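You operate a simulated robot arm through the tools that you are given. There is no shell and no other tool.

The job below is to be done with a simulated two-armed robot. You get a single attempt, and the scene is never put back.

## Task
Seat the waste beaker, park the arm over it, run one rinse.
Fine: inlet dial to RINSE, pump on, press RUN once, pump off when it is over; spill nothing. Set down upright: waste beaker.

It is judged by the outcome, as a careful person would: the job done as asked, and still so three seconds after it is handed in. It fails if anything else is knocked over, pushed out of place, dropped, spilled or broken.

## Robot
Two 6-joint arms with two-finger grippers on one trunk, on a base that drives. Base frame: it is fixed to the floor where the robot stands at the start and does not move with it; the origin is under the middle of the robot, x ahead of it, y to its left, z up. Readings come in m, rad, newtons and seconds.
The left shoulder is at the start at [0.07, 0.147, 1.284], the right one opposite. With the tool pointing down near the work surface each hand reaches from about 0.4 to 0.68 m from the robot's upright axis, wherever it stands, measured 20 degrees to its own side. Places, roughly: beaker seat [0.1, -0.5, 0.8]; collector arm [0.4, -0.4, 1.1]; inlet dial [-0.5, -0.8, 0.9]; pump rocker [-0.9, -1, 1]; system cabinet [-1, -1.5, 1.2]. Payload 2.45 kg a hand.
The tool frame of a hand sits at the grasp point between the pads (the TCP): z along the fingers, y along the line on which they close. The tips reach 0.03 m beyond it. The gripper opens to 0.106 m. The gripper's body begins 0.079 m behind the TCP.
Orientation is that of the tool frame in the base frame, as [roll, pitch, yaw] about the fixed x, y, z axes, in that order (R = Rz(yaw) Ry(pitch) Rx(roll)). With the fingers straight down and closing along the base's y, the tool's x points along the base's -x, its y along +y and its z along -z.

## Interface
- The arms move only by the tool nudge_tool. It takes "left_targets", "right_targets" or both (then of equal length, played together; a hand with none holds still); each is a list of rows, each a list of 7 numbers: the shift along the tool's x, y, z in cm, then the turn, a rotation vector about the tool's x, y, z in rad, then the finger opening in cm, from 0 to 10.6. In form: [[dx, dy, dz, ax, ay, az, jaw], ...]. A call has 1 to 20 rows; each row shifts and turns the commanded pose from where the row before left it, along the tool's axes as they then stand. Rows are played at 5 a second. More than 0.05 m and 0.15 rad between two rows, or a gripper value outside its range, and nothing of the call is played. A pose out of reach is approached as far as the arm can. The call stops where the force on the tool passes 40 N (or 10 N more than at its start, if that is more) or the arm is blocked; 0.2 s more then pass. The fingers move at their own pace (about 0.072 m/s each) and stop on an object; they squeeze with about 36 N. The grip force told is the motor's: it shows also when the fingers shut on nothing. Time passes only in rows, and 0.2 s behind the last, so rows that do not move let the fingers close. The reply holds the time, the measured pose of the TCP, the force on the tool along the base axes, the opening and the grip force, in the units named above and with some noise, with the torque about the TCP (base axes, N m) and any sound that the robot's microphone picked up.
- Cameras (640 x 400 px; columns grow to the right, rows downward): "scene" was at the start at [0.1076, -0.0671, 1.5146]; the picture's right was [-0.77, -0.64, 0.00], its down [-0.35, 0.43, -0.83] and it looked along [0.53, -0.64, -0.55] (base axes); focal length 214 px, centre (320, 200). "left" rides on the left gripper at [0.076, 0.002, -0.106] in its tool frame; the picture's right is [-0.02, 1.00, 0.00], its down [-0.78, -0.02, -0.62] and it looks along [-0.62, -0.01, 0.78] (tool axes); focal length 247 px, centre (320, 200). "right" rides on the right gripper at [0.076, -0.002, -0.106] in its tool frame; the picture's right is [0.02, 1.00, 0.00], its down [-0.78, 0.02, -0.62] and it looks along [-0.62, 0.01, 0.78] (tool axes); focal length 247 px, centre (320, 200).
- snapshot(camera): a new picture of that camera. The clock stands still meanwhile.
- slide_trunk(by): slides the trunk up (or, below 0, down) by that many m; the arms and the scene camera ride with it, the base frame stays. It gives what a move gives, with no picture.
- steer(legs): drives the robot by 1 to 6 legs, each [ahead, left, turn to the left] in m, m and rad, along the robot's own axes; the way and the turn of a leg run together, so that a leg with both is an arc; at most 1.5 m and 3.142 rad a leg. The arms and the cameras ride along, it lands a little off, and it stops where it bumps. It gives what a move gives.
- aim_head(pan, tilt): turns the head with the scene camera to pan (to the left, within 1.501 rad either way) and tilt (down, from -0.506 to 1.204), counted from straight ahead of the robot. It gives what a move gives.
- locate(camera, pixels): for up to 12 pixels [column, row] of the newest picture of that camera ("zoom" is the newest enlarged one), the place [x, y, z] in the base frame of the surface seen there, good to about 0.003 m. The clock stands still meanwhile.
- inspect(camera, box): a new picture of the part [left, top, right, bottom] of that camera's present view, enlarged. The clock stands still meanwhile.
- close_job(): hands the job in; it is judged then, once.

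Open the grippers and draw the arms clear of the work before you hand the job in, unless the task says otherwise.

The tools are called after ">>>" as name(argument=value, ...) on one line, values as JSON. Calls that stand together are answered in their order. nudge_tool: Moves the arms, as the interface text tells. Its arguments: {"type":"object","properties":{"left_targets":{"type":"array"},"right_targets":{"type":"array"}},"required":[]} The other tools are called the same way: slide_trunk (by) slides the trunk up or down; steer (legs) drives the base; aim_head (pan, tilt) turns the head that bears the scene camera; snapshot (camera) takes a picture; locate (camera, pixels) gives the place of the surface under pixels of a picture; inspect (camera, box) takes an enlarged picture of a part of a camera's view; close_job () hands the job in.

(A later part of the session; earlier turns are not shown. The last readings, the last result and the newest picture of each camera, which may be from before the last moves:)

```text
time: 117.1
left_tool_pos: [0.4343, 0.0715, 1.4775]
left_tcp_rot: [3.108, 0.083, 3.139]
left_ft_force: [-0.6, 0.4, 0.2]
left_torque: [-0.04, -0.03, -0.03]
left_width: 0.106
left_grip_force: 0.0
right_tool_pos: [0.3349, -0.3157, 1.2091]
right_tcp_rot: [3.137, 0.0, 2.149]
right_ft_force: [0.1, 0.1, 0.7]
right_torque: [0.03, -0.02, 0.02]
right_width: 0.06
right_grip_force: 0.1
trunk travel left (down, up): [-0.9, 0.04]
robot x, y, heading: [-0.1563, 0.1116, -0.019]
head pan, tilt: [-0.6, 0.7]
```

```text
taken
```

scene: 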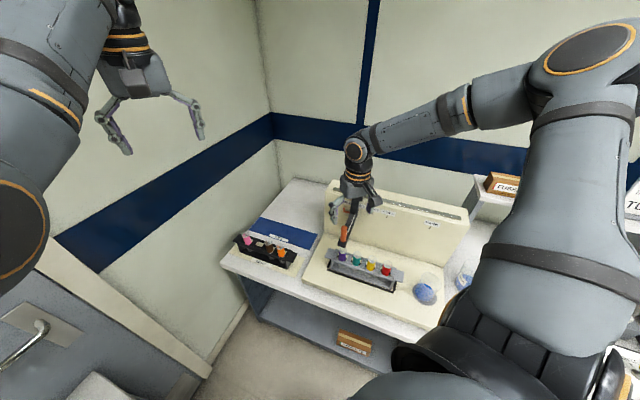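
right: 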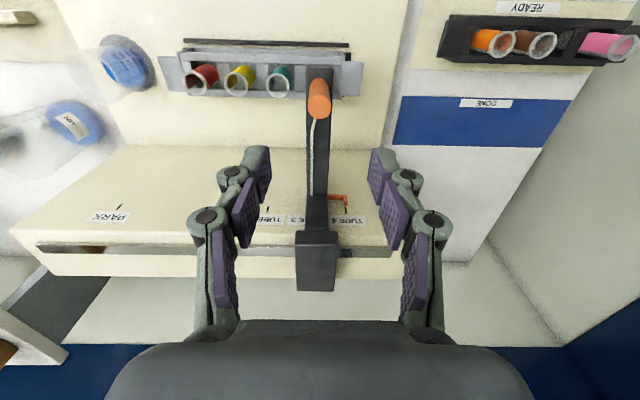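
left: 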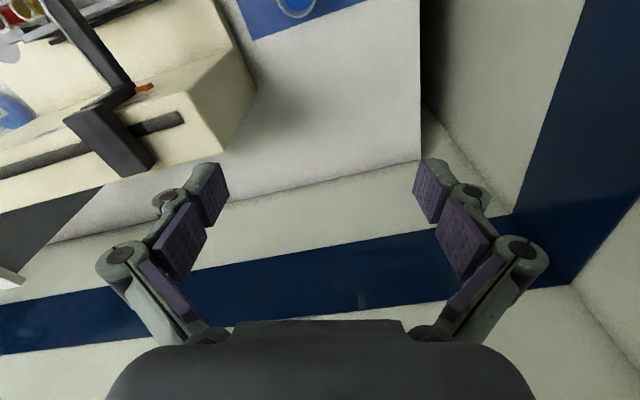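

The handle is centred between the fingers (column 319). I lower 14.5 cm so the fingers flank the handle just above the beam.

>>> nudge_tool(right_targets=[[0, 0, 2, 0, 0, 0, 6], [0, 0, 2, 0, 0, 0, 6], [0, 0, 2, 0, 0, 0, 6], [0, 0, 2, 0, 0, 0, 6], [0, 0, 2, 0, 0, 0, 6], [0, 0, 2, 0, 0, 0, 6], [0, 0, 2, 0, 0, 0, 6], [0, 0, 0.5, 0, 0, 0, 6], [0, 0, 0, 0, 0, 0, 6]])

>>> snapshot(camera="right")

>>> snapshot(camera="scene")

```text
time: 119.1
left_tool_pos: [0.4335, 0.0714, 1.4783]
left_tcp_rot: [3.11, 0.083, 3.138]
left_ft_force: [-0.5, -0.7, -1.1]
left_torque: [-0.02, 0.01, 0.0]
left_width: 0.106
left_grip_force: 0.1
right_tool_pos: [0.337, -0.3177, 1.0662]
right_tcp_rot: [3.138, 0.0, 2.149]
right_ft_force: [0.0, -0.3, -0.2]
right_torque: [-0.04, -0.01, 0.01]
right_width: 0.0599
right_grip_force: 0.1
trunk travel left (down, up): [-0.9, 0.04]
robot x, y, heading: [-0.1561, 0.107, -0.018]
head pan, tilt: [-0.6, 0.7]
```

```text
taken
```

right: 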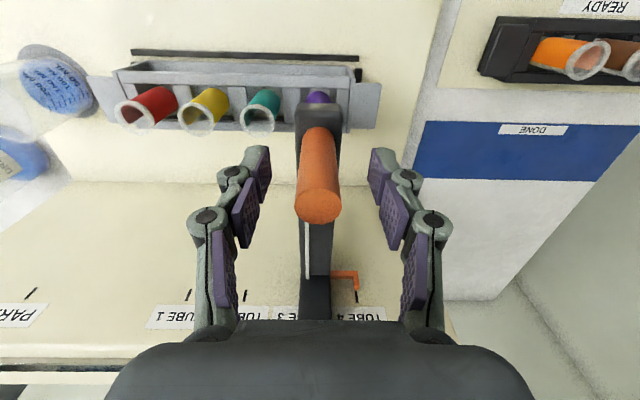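

```text
taken
```

scene: 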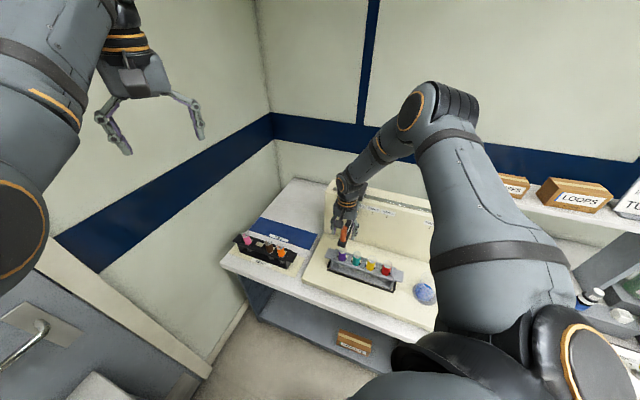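

The handle is nicely between the fingers. Before pushing, I check that the nozzle under the beam is clear of the purple tube.

>>> inspect(camera="scene", box=[310, 200, 410, 300])

>>> inspect(camera="right", box=[260, 70, 380, 170])

```text
4.00 times, centred on (360, 250) of scene
```

zoom: 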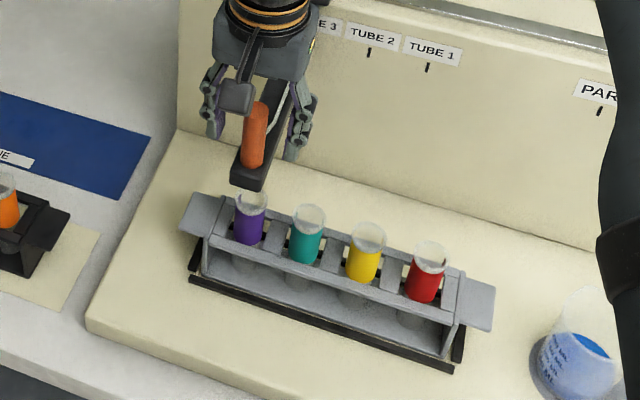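

```text
4.00 times, centred on (320, 120) of right
```

zoom: 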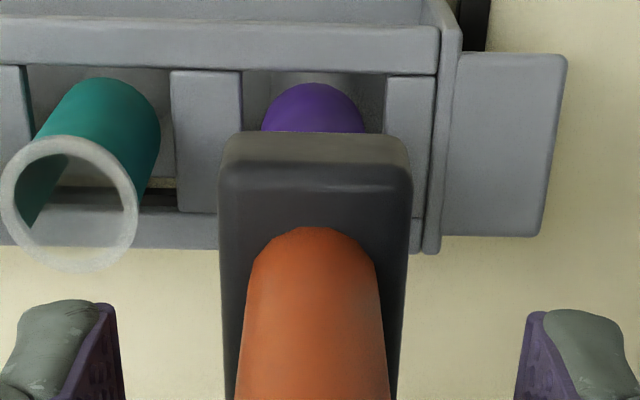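

The beam end is clear above the tubes. I narrow the fingers around the handle and push along the rail by 4 cm first.

>>> nudge_tool(right_targets=[[0, 0, 0, 0, 0, 0, 4], [0, 0, 0, 0, 0, 0, 3], [0, -0.5, 0, 0, 0, 0, 3], [0, -1, 0, 0, 0, 0, 3], [0, -1.25, 0, 0, 0, 0, 3], [0, -1.25, 0, 0, 0, 0, 3], [0, 0, 0, 0, 0, 0, 3]])

>>> snapshot(camera="right")

```text
time: 120.7
left_tool_pos: [0.436, 0.0719, 1.4783]
left_tcp_rot: [3.106, 0.083, 3.137]
left_ft_force: [0.5, 0.4, 0.2]
left_torque: [0.01, -0.01, 0.01]
left_width: 0.1058
left_grip_force: 0.1
right_tool_pos: [0.3015, -0.3392, 1.0647]
right_tcp_rot: [3.14, 0.001, 2.149]
right_ft_force: [0.0, -0.1, 0.7]
right_torque: [0.04, 0.01, 0.01]
right_width: 0.0301
right_grip_force: 0.1
trunk travel left (down, up): [-0.9, 0.04]
robot x, y, heading: [-0.1564, 0.1067, -0.024]
head pan, tilt: [-0.6, 0.7]
```

```text
taken
```

right: 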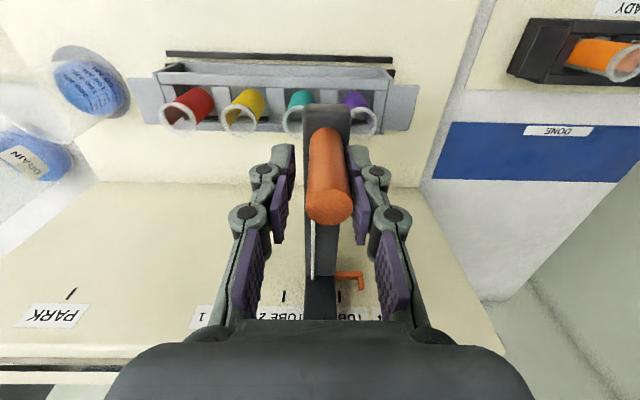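

It slides easily (no residual force). I continue 26 cm along the rail in 2 cm steps.

>>> nudge_tool(right_targets=[[0, -2, 0, 0, 0, 0, 3], [0, -2, 0, 0, 0, 0, 3], [0, -2, 0, 0, 0, 0, 3], [0, -2, 0, 0, 0, 0, 3], [0, -2, 0, 0, 0, 0, 3], [0, -2, 0, 0, 0, 0, 3], [0, -2, 0, 0, 0, 0, 3], [0, 0, 0, 0, 0, 0, 3]])

>>> snapshot(camera="right")

```text
time: 122.5
left_tool_pos: [0.435, 0.072, 1.4786]
left_tcp_rot: [3.109, 0.082, 3.138]
left_ft_force: [0.6, 0.5, 0.3]
left_torque: [0.01, -0.03, 0.0]
left_width: 0.1058
left_grip_force: 0.1
right_tool_pos: [0.2234, -0.384, 1.0611]
right_tcp_rot: [3.139, -0.001, 2.149]
right_ft_force: [1.3, 1.5, -0.8]
right_torque: [0.07, -0.03, 0.0]
right_width: 0.0317
right_grip_force: 1.4
right hand out of reach, approached as far as the arm can: row 5, 6, 7
trunk travel left (down, up): [-0.9, 0.04]
robot x, y, heading: [-0.1585, 0.1072, -0.016]
head pan, tilt: [-0.6, 0.7]
```

```text
taken
```

right: 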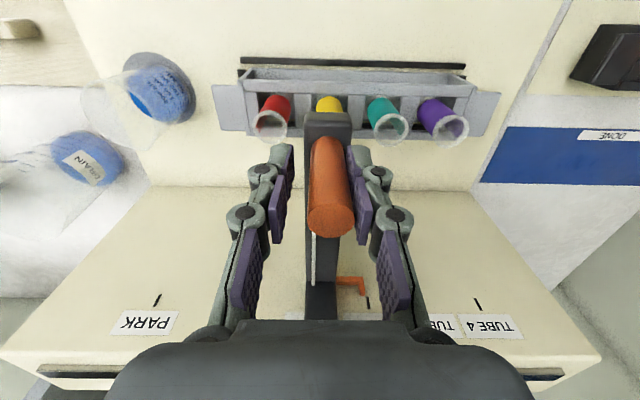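

The arm reached its fold limit after passing TUBE 2. I continue the push with the base, moving it along the rail direction by 0.15 m with the fingers still around the handle.

>>> steer(legs=[[-0.124, -0.084, 0]])

>>> snapshot(camera="right")

```text
time: 123.8
left_tool_pos: [0.3114, -0.0062, 1.4781]
left_tcp_rot: [3.11, 0.081, 3.139]
left_ft_force: [0.9, -0.3, -0.2]
left_torque: [-0.02, 0.02, 0.04]
left_width: 0.1059
left_grip_force: 0.1
right_tool_pos: [0.0989, -0.4631, 1.0597]
right_tcp_rot: [3.141, 0.001, 2.148]
right_ft_force: [-1.1, -0.2, -0.1]
right_torque: [-0.02, 0.01, -0.02]
right_width: 0.0301
right_grip_force: 0.3
trunk travel left (down, up): [-0.9, 0.04]
robot x, y, heading: [-0.2834, 0.027, -0.019]
head pan, tilt: [-0.6, 0.7]
```

```text
taken
```

right: 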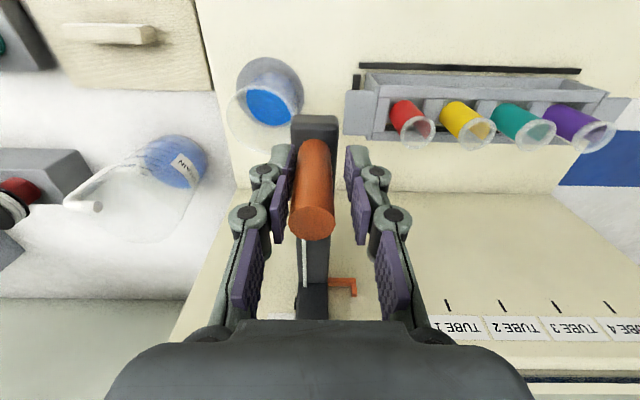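

The carriage coasted to the leading finger; pointer is now between TUBE 1 and PARK, ~6 cm to go. I narrow the fingers to 2.4 cm for less play and drive another 5 cm.

>>> nudge_tool(right_targets=[[0, 0, 0, 0, 0, 0, 2.4], [0, 0, 0, 0, 0, 0, 2.4]])

>>> steer(legs=[[-0.0455, -0.028, 0]])

>>> snapshot(camera="right")

```text
time: 124.4
left_tool_pos: [0.3089, -0.0068, 1.4793]
left_tcp_rot: [3.109, 0.082, 3.136]
left_ft_force: [0.4, 0.5, -0.7]
left_torque: [-0.03, 0.02, -0.01]
left_width: 0.1061
left_grip_force: 0.1
right_tool_pos: [0.0969, -0.4646, 1.0612]
right_tcp_rot: [3.139, 0.0, 2.148]
right_ft_force: [-0.9, -0.5, -0.3]
right_torque: [-0.01, 0.03, 0.0]
right_width: 0.0254
right_grip_force: 1.1
trunk travel left (down, up): [-0.9, 0.04]
robot x, y, heading: [-0.2854, 0.0314, -0.025]
head pan, tilt: [-0.6, 0.7]
```

```text
time: 125.4
left_tool_pos: [0.2699, -0.0275, 1.4741]
left_tcp_rot: [3.111, 0.078, 3.14]
left_ft_force: [0.1, 0.6, -0.1]
left_torque: [-0.08, 0.1, -0.03]
left_width: 0.1061
left_grip_force: 0.0
right_tool_pos: [0.0546, -0.4884, 1.0596]
right_tcp_rot: [-3.137, 0.001, 2.148]
right_ft_force: [-0.4, -0.8, -0.4]
right_torque: [-0.04, 0.06, -0.02]
right_width: 0.0254
right_grip_force: 1.7
trunk travel left (down, up): [-0.9, 0.04]
robot x, y, heading: [-0.3303, -0.0012, -0.017]
head pan, tilt: [-0.6, 0.7]
```

```text
taken
```

right: 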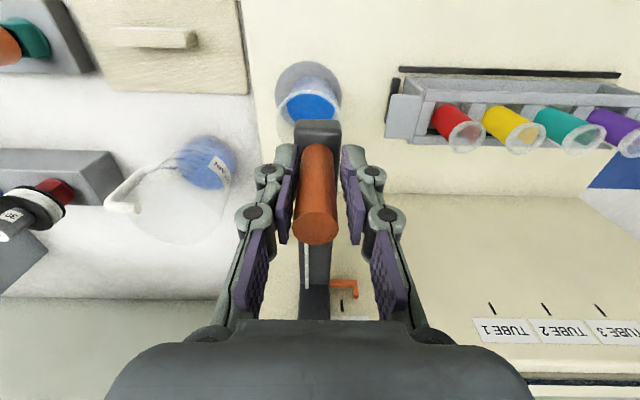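

Almost there: the pointer tip is near (355,292) and a tick shows at (342,305). I enlarge to compare pointer and PARK tick.

>>> inspect(camera="right", box=[290, 250, 390, 330])

>>> locate(camera="right", pixels=[[355, 283], [355, 292], [342, 305], [316, 180], [316, 240], [310, 107], [308, 70], [318, 125]])

>>> snapshot(camera="scene")

```text
5.00 times, centred on (340, 290) of right
```

zoom: 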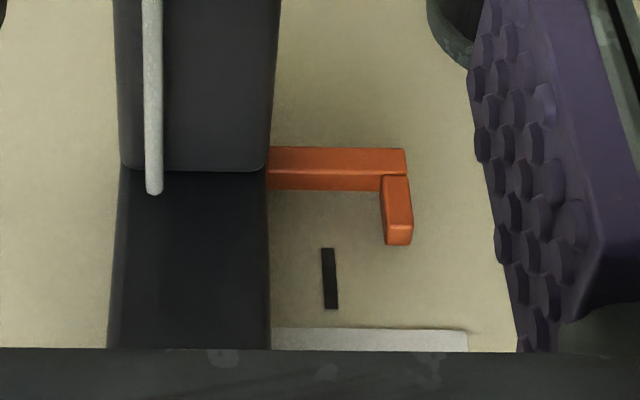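

```text
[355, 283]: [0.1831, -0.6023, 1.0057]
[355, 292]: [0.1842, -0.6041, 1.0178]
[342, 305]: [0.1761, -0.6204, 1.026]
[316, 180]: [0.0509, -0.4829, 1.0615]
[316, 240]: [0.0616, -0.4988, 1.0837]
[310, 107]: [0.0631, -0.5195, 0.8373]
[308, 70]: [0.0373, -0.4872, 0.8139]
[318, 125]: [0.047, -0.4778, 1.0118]
```

```text
taken
```

scene: 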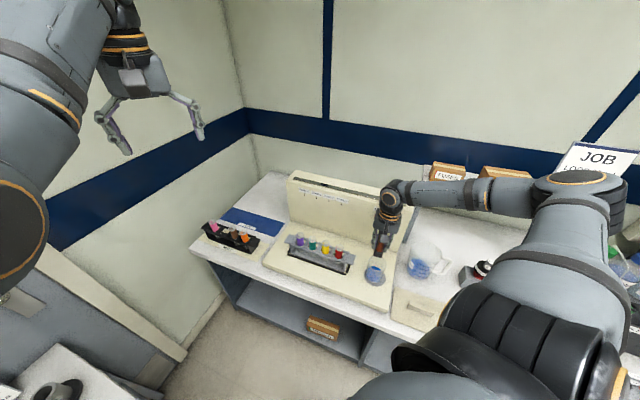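

The pointer is 1.6 cm short of the PARK tick (s 0.176 vs 0.192). I try finishing with fine arm steps along the rail.

>>> nudge_tool(right_targets=[[0, -0.4, 0, 0, 0, 0, 2.4], [0, -0.4, 0, 0, 0, 0, 2.4], [0, -0.4, 0, 0, 0, 0, 2.4], [0, -0.4, 0, 0, 0, 0, 2.4], [0, 0, 0, 0, 0, 0, 2.4]])

>>> inspect(camera="right", box=[290, 250, 390, 330])

```text
time: 126.6
left_tool_pos: [0.2628, -0.0319, 1.4773]
left_tcp_rot: [3.108, 0.081, -3.142]
left_ft_force: [0.1, 0.3, -1.1]
left_torque: [0.01, 0.0, -0.01]
left_width: 0.1059
left_grip_force: 0.0
right_tool_pos: [0.0483, -0.4912, 1.0583]
right_tcp_rot: [-3.14, 0.0, 2.149]
right_ft_force: [0.8, 0.2, -0.6]
right_torque: [-0.02, 0.07, -0.02]
right_width: 0.0244
right_grip_force: 0.6
right hand out of reach, approached as far as the arm can: row 1, 2, 3, 4
trunk travel left (down, up): [-0.9, 0.04]
robot x, y, heading: [-0.3303, -0.0005, -0.023]
head pan, tilt: [-0.6, 0.7]
```

```text
5.00 times, centred on (340, 290) of right
```

zoom: 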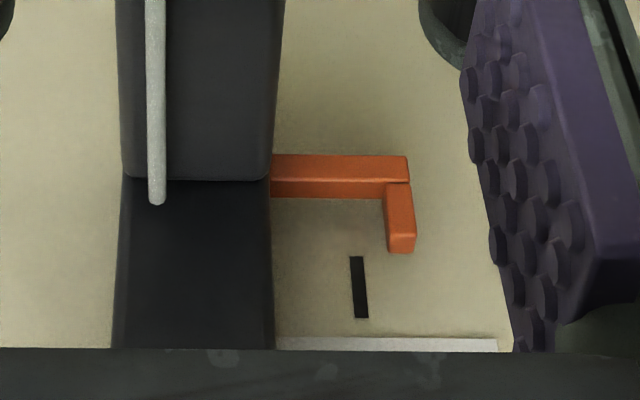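

About 9 mm to go. I do the last bit with a small base move along the rail.

>>> steer(legs=[[-0.0085, -0.0055, 0]])

>>> inspect(camera="right", box=[290, 250, 390, 330])

>>> locate(camera="zoom", pixels=[[400, 240], [359, 290], [395, 200]])

```text
time: 127.3
left_tool_pos: [0.2567, -0.0364, 1.4761]
left_tcp_rot: [3.109, 0.08, 3.141]
left_ft_force: [0.5, 0.4, -0.4]
left_torque: [-0.05, 0.03, 0.03]
left_width: 0.1059
left_grip_force: 0.1
right_tool_pos: [0.0411, -0.4954, 1.0579]
right_tcp_rot: [-3.139, 0.0, 2.147]
right_ft_force: [-0.4, 0.0, 0.9]
right_torque: [0.01, 0.06, -0.03]
right_width: 0.024
right_grip_force: 0.4
trunk travel left (down, up): [-0.9, 0.04]
robot x, y, heading: [-0.3396, -0.0058, -0.022]
head pan, tilt: [-0.6, 0.7]
```

```text
5.00 times, centred on (340, 290) of right
```

zoom: 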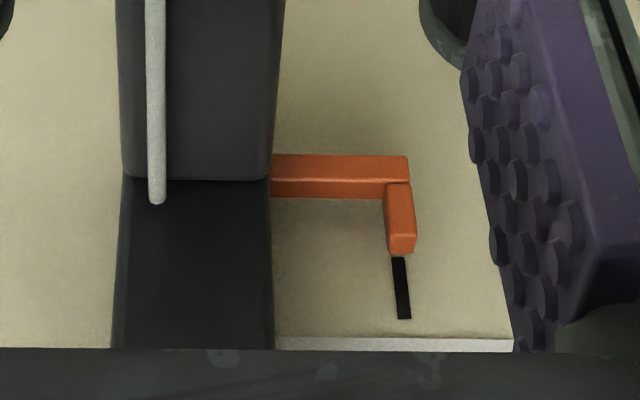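

```text
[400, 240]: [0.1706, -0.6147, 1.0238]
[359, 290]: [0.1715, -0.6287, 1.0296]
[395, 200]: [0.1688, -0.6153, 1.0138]
```

The pointer now lines up with the PARK tick. I open the fingers and rise straight up off the handle.

>>> nudge_tool(right_targets=[[0, 0, 0, 0, 0, 0, 4], [0, 0, 0, 0, 0, 0, 6], [0, 0, 0, 0, 0, 0, 6], [0, 0, -2, 0, 0, 0, 6], [0, 0, -2, 0, 0, 0, 6], [0, 0, -2, 0, 0, 0, 6], [0, 0, -2, 0, 0, 0, 6], [0, 0, -2, 0, 0, 0, 6], [0, 0, -2, 0, 0, 0, 6], [0, 0, 0, 0, 0, 0, 6]])

>>> snapshot(camera="right")

>>> snapshot(camera="scene")

```text
time: 129.5
left_tool_pos: [0.254, -0.0377, 1.4774]
left_tcp_rot: [3.108, 0.082, 3.14]
left_ft_force: [-0.2, -0.9, 0.4]
left_torque: [-0.01, -0.02, 0.0]
left_width: 0.1059
left_grip_force: 0.0
right_tool_pos: [0.0637, -0.4617, 1.1268]
right_tcp_rot: [3.141, 0.001, 2.149]
right_ft_force: [0.2, -0.5, 0.9]
right_torque: [-0.03, 0.02, -0.04]
right_width: 0.06
right_grip_force: 0.2
right hand out of reach, approached as far as the arm can: row 4, 5, 6, 7, 8, 9
trunk travel left (down, up): [-0.9, 0.04]
robot x, y, heading: [-0.3377, -0.0027, -0.015]
head pan, tilt: [-0.6, 0.7]
```

```text
taken
```

right: 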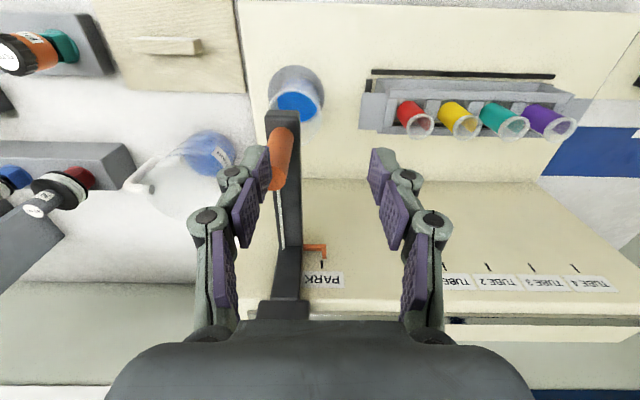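

```text
taken
```

scene: 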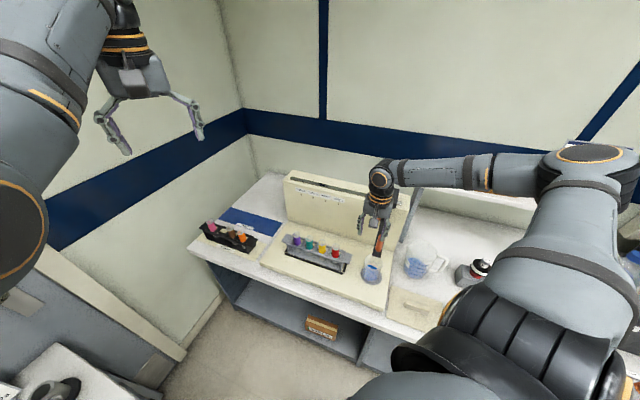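

The hand slid sideways while rising. I check whether the carriage is still at PARK.

>>> inspect(camera="right", box=[270, 220, 370, 300])

>>> locate(camera="zoom", pixels=[[345, 205], [328, 280]])

```text
5.00 times, centred on (320, 260) of right
```

zoom: 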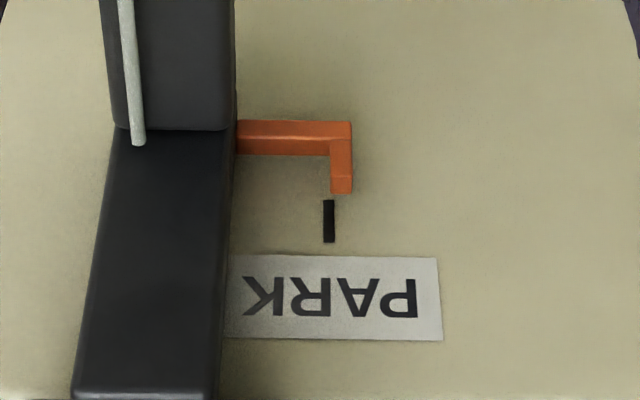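

```text
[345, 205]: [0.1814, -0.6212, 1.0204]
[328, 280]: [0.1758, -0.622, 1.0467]
```

>>> locate(camera="zoom", pixels=[[341, 185], [341, 175], [329, 210], [329, 235], [300, 137]])

```text
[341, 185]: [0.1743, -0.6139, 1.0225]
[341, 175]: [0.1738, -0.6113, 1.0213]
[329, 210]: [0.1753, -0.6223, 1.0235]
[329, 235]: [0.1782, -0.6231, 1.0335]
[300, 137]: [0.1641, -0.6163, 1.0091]
```

The pointer is within ~3 mm of the PARK tick: good. Now the dial: raise the trunk a little so the hand clears everything, and look toward the dial and cabinet.

>>> slide_trunk(by=0.04)

>>> aim_head(pan=-1.5, tilt=0.5)

>>> snapshot(camera="scene")

```text
time: 130.4
left_tool_pos: [0.2528, -0.0407, 1.5183]
left_tcp_rot: [3.108, 0.081, 3.141]
left_ft_force: [0.4, -0.1, -0.2]
left_torque: [0.02, 0.01, 0.02]
left_width: 0.1057
left_grip_force: 0.2
right_tool_pos: [0.0627, -0.4645, 1.1655]
right_tcp_rot: [-3.141, 0.0, 2.148]
right_ft_force: [-0.9, 0.7, -0.8]
right_torque: [-0.01, 0.0, 0.02]
right_width: 0.0601
right_grip_force: 0.0
trunk travel left (down, up): [-0.94, 0.0]
robot x, y, heading: [-0.337, -0.0051, -0.021]
head pan, tilt: [-0.6, 0.7]
```

```text
time: 131.6
left_tool_pos: [0.2542, -0.0387, 1.5188]
left_tcp_rot: [3.108, 0.083, 3.142]
left_ft_force: [-0.3, -0.2, 0.7]
left_torque: [0.0, 0.03, 0.03]
left_width: 0.1058
left_grip_force: 0.1
right_tool_pos: [0.0622, -0.4635, 1.1663]
right_tcp_rot: [3.141, 0.0, 2.149]
right_ft_force: [-0.5, -0.2, -0.6]
right_torque: [0.01, -0.01, 0.02]
right_width: 0.0601
right_grip_force: 0.1
trunk travel left (down, up): [-0.94, 0.0]
robot x, y, heading: [-0.3367, -0.001, -0.019]
head pan, tilt: [-1.499, 0.499]
```

```text
taken
```

scene: 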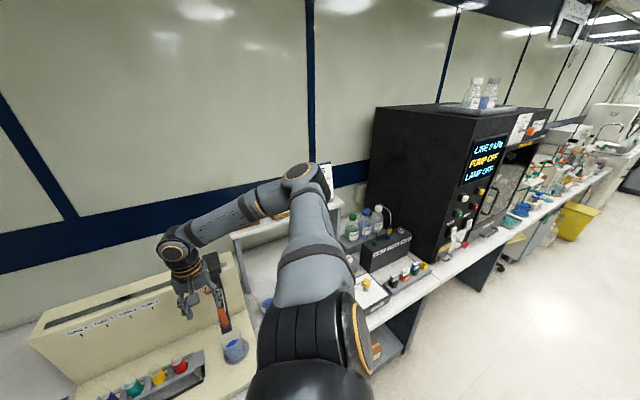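

The beaker is under the parked arm. I enlarge the cabinet panel and dial.

>>> inspect(camera="scene", box=[420, 120, 540, 280])

>>> inspect(camera="scene", box=[330, 220, 450, 330])

>>> inspect(camera="scene", box=[160, 270, 280, 390])

```text
2.50 times, centred on (480, 200) of scene
```

zoom: 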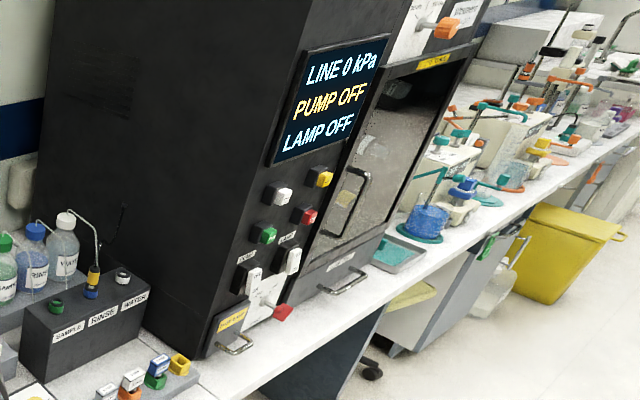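

```text
3.64 times, centred on (390, 275) of scene
```

zoom: 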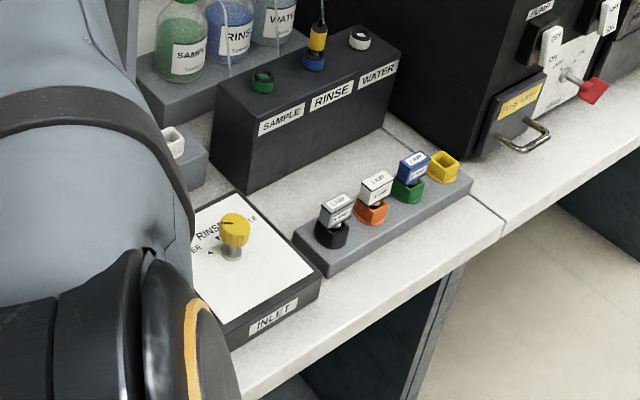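

```text
3.33 times, centred on (220, 330) of scene
```

zoom: 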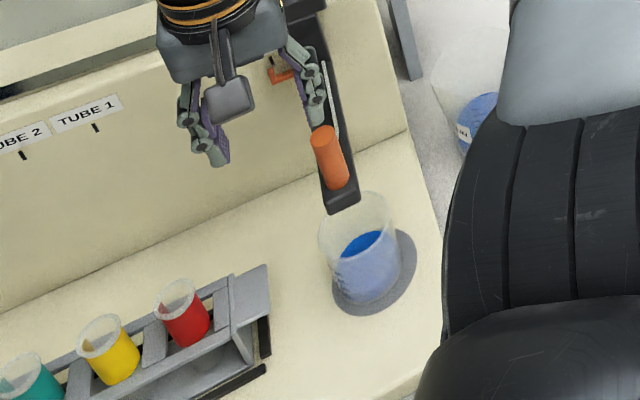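

The inlet line's plug already sits in the blue RINSE port; the dial (yellow knob) must be turned to RINSE. I locate the knob, its base plate, and the panel controls.

>>> locate(camera="scene", pixels=[[366, 282], [365, 290], [358, 292], [383, 300], [466, 212], [456, 222], [477, 225], [452, 240], [463, 234], [473, 243], [482, 192], [449, 257]])

>>> inspect(camera="scene", box=[430, 180, 500, 270])

```text
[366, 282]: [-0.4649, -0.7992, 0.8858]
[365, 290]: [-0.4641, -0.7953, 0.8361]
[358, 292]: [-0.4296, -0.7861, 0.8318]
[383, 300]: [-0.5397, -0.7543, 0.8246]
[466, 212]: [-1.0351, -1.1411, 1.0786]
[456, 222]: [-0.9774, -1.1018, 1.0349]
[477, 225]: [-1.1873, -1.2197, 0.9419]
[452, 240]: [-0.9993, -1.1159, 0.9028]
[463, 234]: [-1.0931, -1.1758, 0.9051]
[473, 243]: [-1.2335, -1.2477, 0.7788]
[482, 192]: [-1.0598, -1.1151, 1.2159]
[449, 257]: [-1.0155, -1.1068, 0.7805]
```

```text
4.44 times, centred on (465, 225) of scene
```

zoom: 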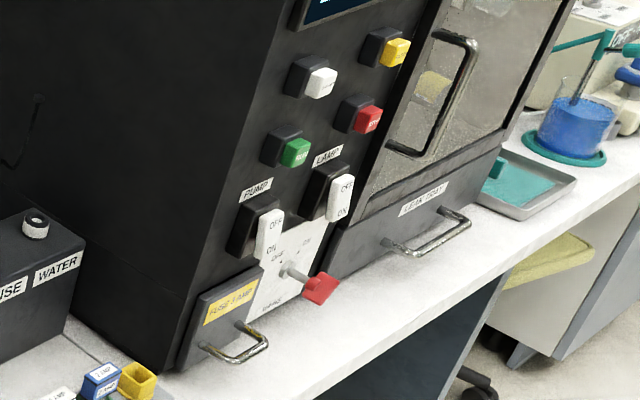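

Panel face lies at d≈0.39, the knob at (-0.465,-0.799, top 0.886). I turn to face the bench again (heading -0.99), then step so the knob is at my right-front.

>>> steer(legs=[[0, 0, -0.97], [0.14, -0.125, 0]])

>>> snapshot(camera="right")

>>> aim_head(pan=-0.7, tilt=0.7)

>>> snapshot(camera="scene")

```text
time: 135.5
left_tool_pos: [-0.0422, -0.6852, 1.5202]
left_tcp_rot: [3.113, 0.087, 2.196]
left_ft_force: [0.4, 0.5, 0.5]
left_torque: [-0.08, -0.01, -0.02]
left_width: 0.1061
left_grip_force: 0.0
right_tool_pos: [-0.4996, -0.7808, 1.1683]
right_tcp_rot: [3.141, 0.003, 1.204]
right_ft_force: [0.2, 0.7, -0.2]
right_torque: [-0.03, 0.01, 0.0]
right_width: 0.0598
right_grip_force: 0.1
trunk travel left (down, up): [-0.94, 0.0]
robot x, y, heading: [-0.3607, -0.1882, -0.967]
head pan, tilt: [-1.499, 0.499]
```

```text
taken
```

right: 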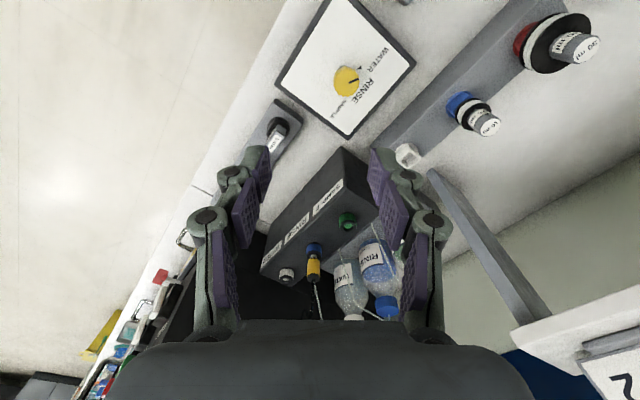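

```text
time: 136.7
left_tool_pos: [-0.0427, -0.6902, 1.5183]
left_tcp_rot: [3.109, 0.081, 2.195]
left_ft_force: [0.3, 0.3, -0.3]
left_torque: [0.0, 0.02, 0.01]
left_width: 0.1059
left_grip_force: 0.1
right_tool_pos: [-0.4985, -0.7852, 1.1655]
right_tcp_rot: [-3.141, -0.001, 1.205]
right_ft_force: [-0.6, 0.5, 0.3]
right_torque: [-0.02, 0.03, 0.0]
right_width: 0.0601
right_grip_force: 0.1
trunk travel left (down, up): [-0.94, 0.0]
robot x, y, heading: [-0.3609, -0.1886, -0.966]
head pan, tilt: [-0.7, 0.7]
```

```text
taken
```

scene: 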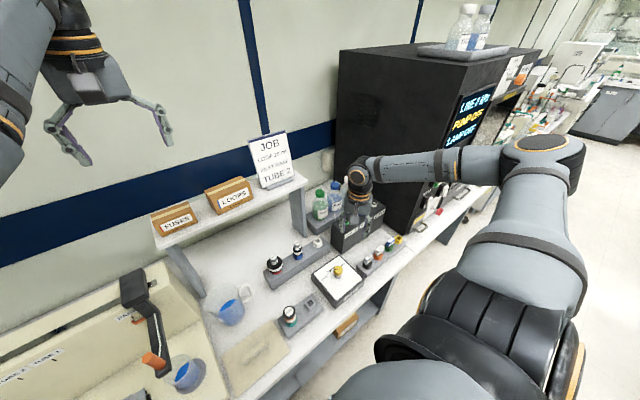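

The dial is in the right view at (347,80). I enlarge it to read the positions.

>>> inspect(camera="right", box=[290, 20, 410, 140])

>>> locate(camera="right", pixels=[[347, 80], [357, 66], [340, 95], [360, 85], [380, 55], [351, 118], [313, 280], [345, 220]])

```text
3.33 times, centred on (350, 80) of right
```

zoom: 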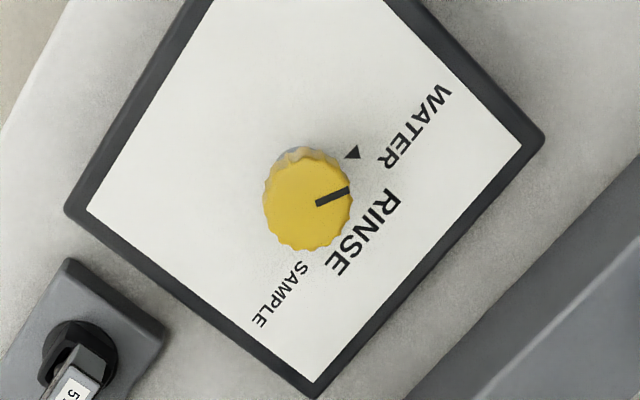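

```text
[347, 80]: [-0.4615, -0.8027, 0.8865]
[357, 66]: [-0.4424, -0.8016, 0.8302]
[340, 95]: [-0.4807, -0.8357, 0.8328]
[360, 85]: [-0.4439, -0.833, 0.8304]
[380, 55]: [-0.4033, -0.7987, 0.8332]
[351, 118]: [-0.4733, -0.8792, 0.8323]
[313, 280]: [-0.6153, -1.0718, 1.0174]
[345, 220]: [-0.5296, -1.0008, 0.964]
```

I locate the three labels and the marker triangle relative to the knob.

>>> locate(camera="zoom", pixels=[[415, 128], [362, 232], [280, 295], [352, 153], [307, 200], [350, 190], [265, 205], [350, 210], [307, 245], [300, 150]])

>>> inspect(camera="scene", box=[305, 245, 375, 310])

```text
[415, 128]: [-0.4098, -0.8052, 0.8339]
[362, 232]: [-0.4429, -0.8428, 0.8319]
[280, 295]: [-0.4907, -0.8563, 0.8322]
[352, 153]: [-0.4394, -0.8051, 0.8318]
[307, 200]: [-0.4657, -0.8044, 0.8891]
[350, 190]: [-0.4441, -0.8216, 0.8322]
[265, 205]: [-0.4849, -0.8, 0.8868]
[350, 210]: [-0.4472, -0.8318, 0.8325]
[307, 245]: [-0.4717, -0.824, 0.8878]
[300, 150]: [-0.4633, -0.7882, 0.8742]
```

```text
6.15 times, centred on (340, 278) of scene
```

zoom: 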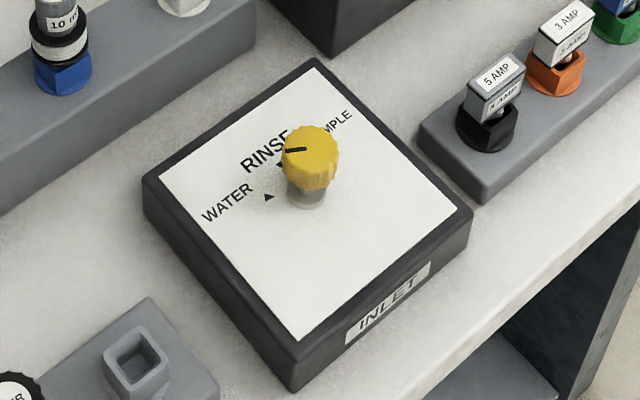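

The pointer is at WATER (about 0°), RINSE lies at about -58° - so a clockwise turn of ~57° (0.99 rad) seen from above. I first rotate the hand counter-clockwise by 0.98 rad to have room for the turn, and align over the knob.

>>> nudge_tool(right_targets=[[0, 0, 0, 0, 0, -0.14, 6], [0, 0, 0, 0, 0, -0.14, 6], [0, 0, 0, 0, 0, -0.14, 6], [0, 0, 0, 0, 0, -0.14, 6], [0, 0, 0, 0, 0, -0.14, 6], [0, 0, 0, 0, 0, -0.14, 6], [0, 0, 0, 0, 0, -0.14, 6], [-1.7, 0.8, 0, 0, 0, 0, 6], [-1.7, 0.8, 0, 0, 0, 0, 6], [0, 0, 0, 0, 0, 0, 6]])

>>> slide_trunk(by=-0.2)

>>> snapshot(camera="right")

>>> snapshot(camera="scene")

```text
time: 138.9
left_tool_pos: [-0.0435, -0.69, 1.5182]
left_tcp_rot: [3.108, 0.083, 2.197]
left_ft_force: [0.1, -0.1, -0.7]
left_torque: [-0.01, -0.01, 0.01]
left_width: 0.1062
left_grip_force: 0.0
right_tool_pos: [-0.469, -0.8029, 1.1674]
right_tcp_rot: [3.141, -0.001, 2.185]
right_ft_force: [-1.2, -0.5, -0.2]
right_torque: [0.0, 0.0, 0.02]
right_width: 0.06
right_grip_force: 0.0
trunk travel left (down, up): [-0.94, 0.0]
robot x, y, heading: [-0.3575, -0.1902, -0.967]
head pan, tilt: [-0.7, 0.7]
```

```text
time: 141.0
left_tool_pos: [-0.0434, -0.6911, 1.3185]
left_tcp_rot: [3.109, 0.083, 2.195]
left_ft_force: [0.3, -0.1, -0.9]
left_torque: [-0.02, 0.0, -0.02]
left_width: 0.1062
left_grip_force: 0.0
right_tool_pos: [-0.469, -0.8011, 0.9677]
right_tcp_rot: [3.141, 0.0, 2.186]
right_ft_force: [-0.7, 0.1, -0.3]
right_torque: [0.03, -0.02, 0.0]
right_width: 0.0598
right_grip_force: 0.2
trunk travel left (down, up): [-0.74, 0.2]
robot x, y, heading: [-0.3607, -0.1852, -0.965]
head pan, tilt: [-0.7, 0.7]
```

```text
taken
```

right: 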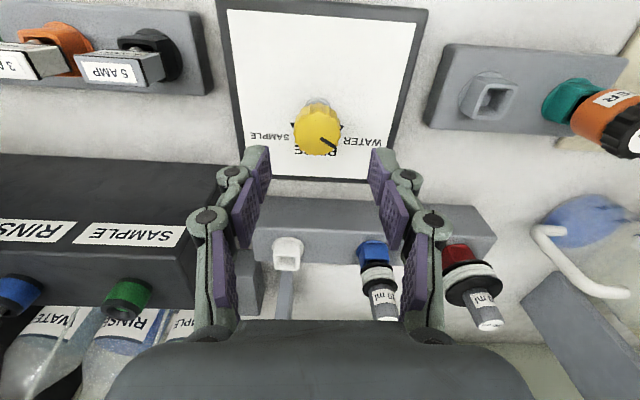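

```text
taken
```

scene: 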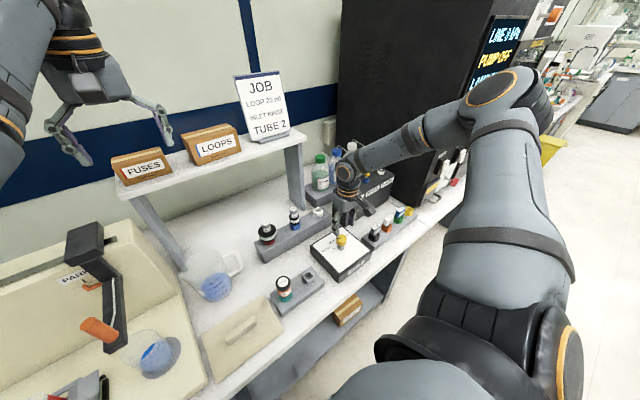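

Knob is in line with the hand. To get the angle right I look at the triangle marks again from the scene camera.

>>> inspect(camera="scene", box=[305, 215, 375, 285])

>>> inspect(camera="right", box=[250, 80, 390, 180])

>>> locate(camera="zoom", pixels=[[310, 230], [300, 200], [270, 205], [352, 232], [360, 255], [310, 310], [400, 290], [240, 260]])

```text
5.71 times, centred on (340, 250) of scene
```

zoom: 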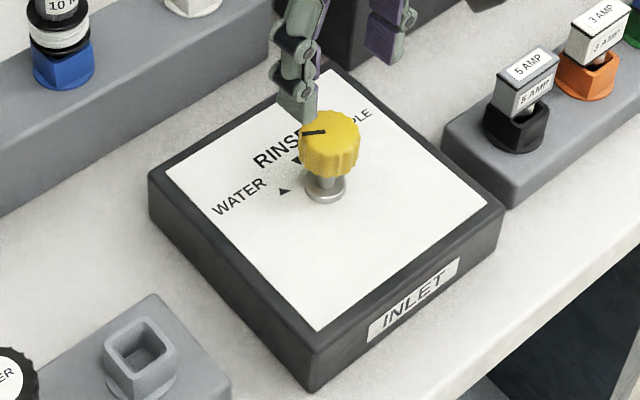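

```text
4.00 times, centred on (320, 130) of right
```

zoom: 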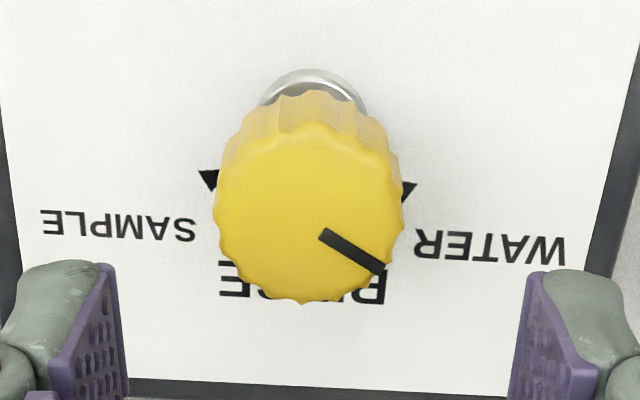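

```text
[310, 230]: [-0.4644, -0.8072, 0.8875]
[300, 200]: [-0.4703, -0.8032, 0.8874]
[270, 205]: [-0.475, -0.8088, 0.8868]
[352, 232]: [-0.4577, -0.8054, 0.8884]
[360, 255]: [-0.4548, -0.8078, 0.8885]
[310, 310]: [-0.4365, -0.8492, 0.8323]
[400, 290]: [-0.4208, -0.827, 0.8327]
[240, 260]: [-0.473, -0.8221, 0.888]
```

The pointer is at WATER; marks are spaced ~50°, RINSE being straight away from me. I lower the open fingers around the knob (0.4 cm forward, 9.5 cm down).

>>> nudge_tool(right_targets=[[-0.4, 0, 2, 0, 0, 0, 6.5], [0, 0, 2, 0, 0, 0, 6.5], [0, 0, 2, 0, 0, 0, 6.5], [0, 0, 2, 0, 0, 0, 6.5], [0, 0, 1.5, 0, 0, 0, 6.5], [0, 0, 0, 0, 0, 0, 6.5]])

>>> snapshot(camera="right")

```text
time: 142.4
left_tool_pos: [-0.0429, -0.6906, 1.3187]
left_tcp_rot: [3.108, 0.084, 2.195]
left_ft_force: [0.2, 0.2, -1.6]
left_torque: [0.02, 0.02, 0.01]
left_width: 0.1062
left_grip_force: 0.0
right_tool_pos: [-0.4665, -0.8068, 0.8705]
right_tcp_rot: [-3.141, 0.001, 2.184]
right_ft_force: [-0.7, -0.6, 0.6]
right_torque: [-0.01, 0.0, 0.01]
right_width: 0.0649
right_grip_force: 0.1
trunk travel left (down, up): [-0.74, 0.2]
robot x, y, heading: [-0.3619, -0.1859, -0.962]
head pan, tilt: [-0.7, 0.7]
```

```text
taken
```

right: 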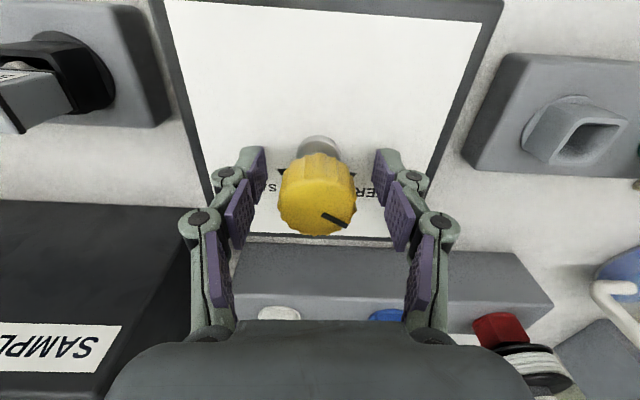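

The knob sits between the pads. I close on it.

>>> nudge_tool(right_targets=[[0, 0, 0, 0, 0, 0, 5], [0, 0, 0, 0, 0, 0, 4], [0, 0, 0, 0, 0, 0, 3], [0, 0, 0, 0, 0, 0, 3]])

```text
time: 143.4
left_tool_pos: [-0.0428, -0.6906, 1.3183]
left_tcp_rot: [3.105, 0.083, 2.195]
left_ft_force: [0.4, -0.1, -0.3]
left_torque: [0.0, 0.04, -0.01]
left_width: 0.106
left_grip_force: 0.1
right_tool_pos: [-0.4686, -0.8065, 0.8714]
right_tcp_rot: [3.14, 0.002, 2.183]
right_ft_force: [-7.2, -4.4, 3.4]
right_torque: [-0.08, -0.04, -0.05]
right_width: 0.036
right_grip_force: 45.4
trunk travel left (down, up): [-0.74, 0.2]
robot x, y, heading: [-0.3627, -0.1926, -0.969]
head pan, tilt: [-0.7, 0.7]
```

Gripped (0.036 m). A small side load of ~8 N shows a ~1 mm offset, which I take out, then turn clockwise 0.87 rad in small steps.

>>> nudge_tool(right_targets=[[0, -0.1, 0, 0, 0, 0, 3], [0, 0, 0, 0, 0, 0.1, 3], [0, 0, 0, 0, 0, 0.1, 3], [0, 0, 0, 0, 0, 0.1, 3], [0, 0, 0, 0, 0, 0.1, 3], [0, 0, 0, 0, 0, 0.1, 3], [0, 0, 0, 0, 0, 0.1, 3], [0, 0, 0, 0, 0, 0.1, 3], [0, 0, 0, 0, 0, 0.1, 3], [0, 0, 0, 0, 0, 0.07, 3], [0, 0, 0, 0, 0, 0, 3]])

>>> inspect(camera="scene", box=[305, 215, 375, 285])

>>> snapshot(camera="right")

```text
time: 145.8
left_tool_pos: [-0.0425, -0.694, 1.3171]
left_tcp_rot: [3.109, 0.079, 2.197]
left_ft_force: [0.3, -0.4, -0.5]
left_torque: [0.01, -0.01, 0.02]
left_width: 0.106
left_grip_force: 0.0
right_tool_pos: [-0.4648, -0.807, 0.87]
right_tcp_rot: [-3.14, -0.005, 1.312]
right_ft_force: [8.5, 1.3, -19.7]
right_torque: [-0.45, -0.09, 0.0]
right_width: 0.0364
right_grip_force: 45.2
trunk travel left (down, up): [-0.74, 0.2]
robot x, y, heading: [-0.3641, -0.19, -0.964]
head pan, tilt: [-0.7, 0.7]
```

```text
5.71 times, centred on (340, 250) of scene
```

zoom: 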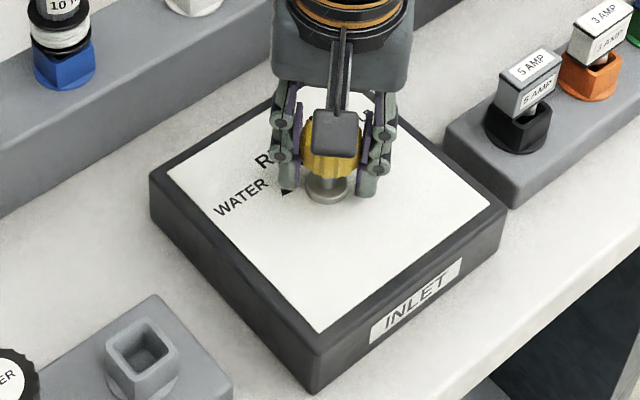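

```text
taken
```

right: 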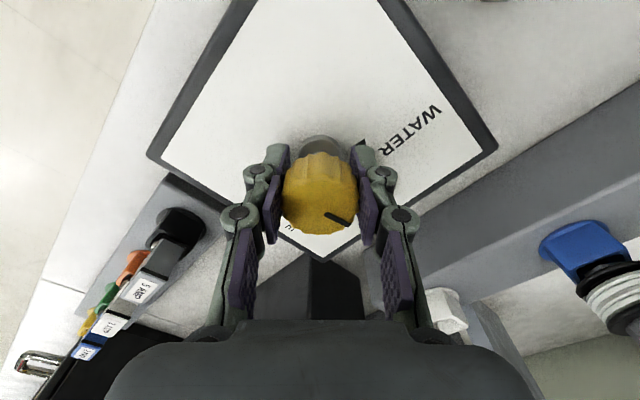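

The knob turned with the hand. I open the fingers, rise, and check the pointer.

>>> nudge_tool(right_targets=[[0, 0, 0, 0, 0, 0, 4.5], [0, 0, 0, 0, 0, 0, 6.5], [0, 0, 0, 0, 0, 0, 6.5], [0, 0, -2, 0, 0, 0, 6.5], [0, 0, -2, 0, 0, 0, 6.5], [0, 0, -2, 0, 0, 0, 6.5], [0, 0, -2, 0, 0, 0, 6.5], [0, 0, 0, 0, 0, 0, 6.5]])

>>> inspect(camera="scene", box=[305, 215, 375, 285])

>>> inspect(camera="right", box=[240, 80, 400, 200])

```text
time: 147.6
left_tool_pos: [-0.0421, -0.6914, 1.3173]
left_tcp_rot: [3.109, 0.084, 2.197]
left_ft_force: [0.5, 0.2, -0.2]
left_torque: [0.02, -0.01, 0.01]
left_width: 0.1055
left_grip_force: 0.1
right_tool_pos: [-0.4646, -0.8067, 0.9532]
right_tcp_rot: [3.141, 0.0, 1.313]
right_ft_force: [0.3, 0.2, -0.2]
right_torque: [0.02, -0.02, 0.01]
right_width: 0.065
right_grip_force: 0.0
trunk travel left (down, up): [-0.74, 0.2]
robot x, y, heading: [-0.3633, -0.1936, -0.964]
head pan, tilt: [-0.7, 0.7]
```

```text
5.71 times, centred on (340, 250) of scene
```

zoom: 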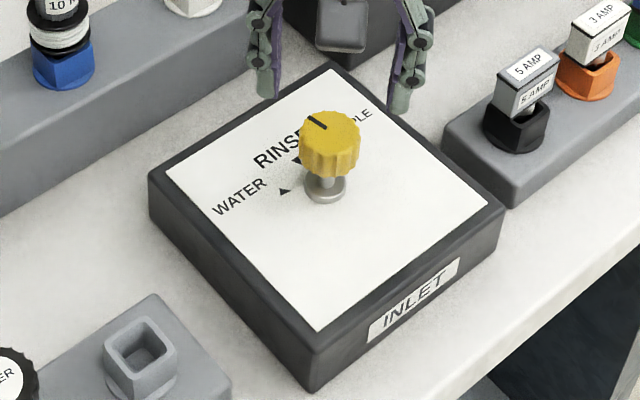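

```text
3.33 times, centred on (320, 140) of right
```

zoom: 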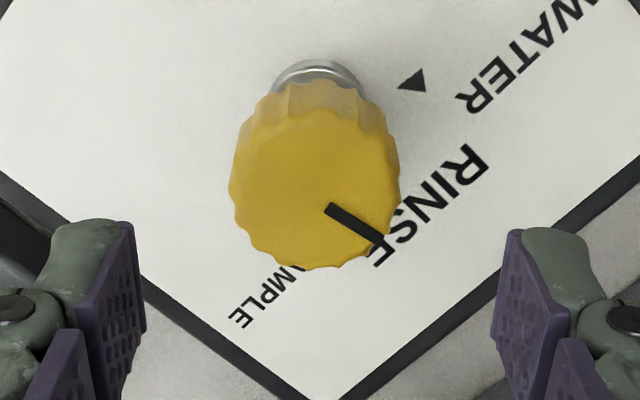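

The pointer is still ~12° short of the RINSE mark (scene zoom: pointer direction ~33° vs mark ~47°). I regrip and turn a further 0.2 rad.

>>> nudge_tool(right_targets=[[0, 0, 2, 0, 0, 0, 6.5], [0, 0, 2, 0, 0, 0, 6.5], [0, 0, 2, 0, 0, 0, 6.5], [0, 0, 2, 0, 0, 0, 6.5], [0, 0, 0, 0, 0, 0, 5], [0, 0, 0, 0, 0, 0, 4], [0, 0, 0, 0, 0, 0, 3], [0, 0, 0, 0, 0, 0, 3], [0, 0, 0, 0, 0, 0.1, 3], [0, 0, 0, 0, 0, 0.1, 3], [0, 0, 0, 0, 0, 0.02, 3], [0, 0, 0, 0, 0, 0, 3], [0, 0, 0, 0, 0, 0, 4.5], [0, 0, 0, 0, 0, 0, 6.5], [0, 0, 0, 0, 0, 0, 6.5], [0, 0, -3, 0, 0, 0, 6.5], [0, 0, -3, 0, 0, 0, 6.5], [0, 0, -2, 0, 0, 0, 6.5], [0, 0, 0, 0, 0, 0, 6.5]])

>>> inspect(camera="scene", box=[305, 215, 375, 285])

>>> inspect(camera="right", box=[240, 80, 400, 200])

```text
time: 151.6
left_tool_pos: [-0.0423, -0.691, 1.3178]
left_tcp_rot: [3.109, 0.085, 2.197]
left_ft_force: [0.5, -1.0, 0.3]
left_torque: [0.0, 0.0, 0.0]
left_width: 0.1061
left_grip_force: 0.1
right_tool_pos: [-0.4673, -0.8056, 0.9555]
right_tcp_rot: [-3.14, -0.003, 1.094]
right_ft_force: [0.0, -0.3, 0.7]
right_torque: [0.01, -0.02, -0.02]
right_width: 0.0651
right_grip_force: 0.0
trunk travel left (down, up): [-0.74, 0.2]
robot x, y, heading: [-0.3623, -0.1914, -0.964]
head pan, tilt: [-0.7, 0.7]
```

```text
5.71 times, centred on (340, 250) of scene
```

zoom: 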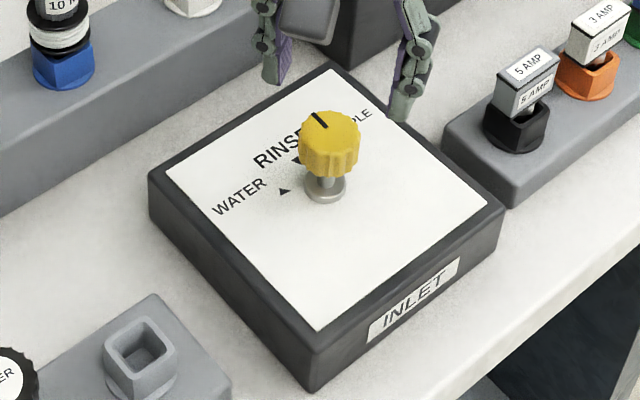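

```text
3.33 times, centred on (320, 140) of right
```

zoom: 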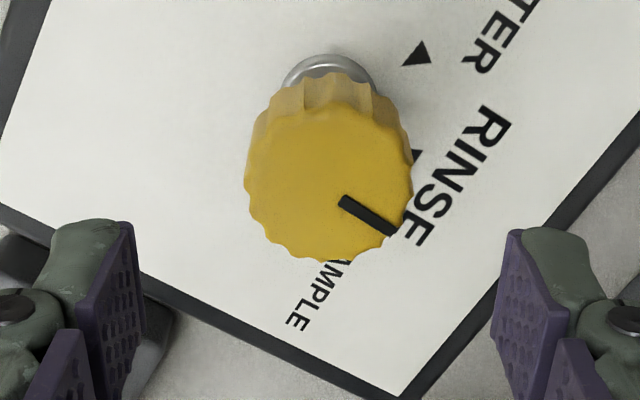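

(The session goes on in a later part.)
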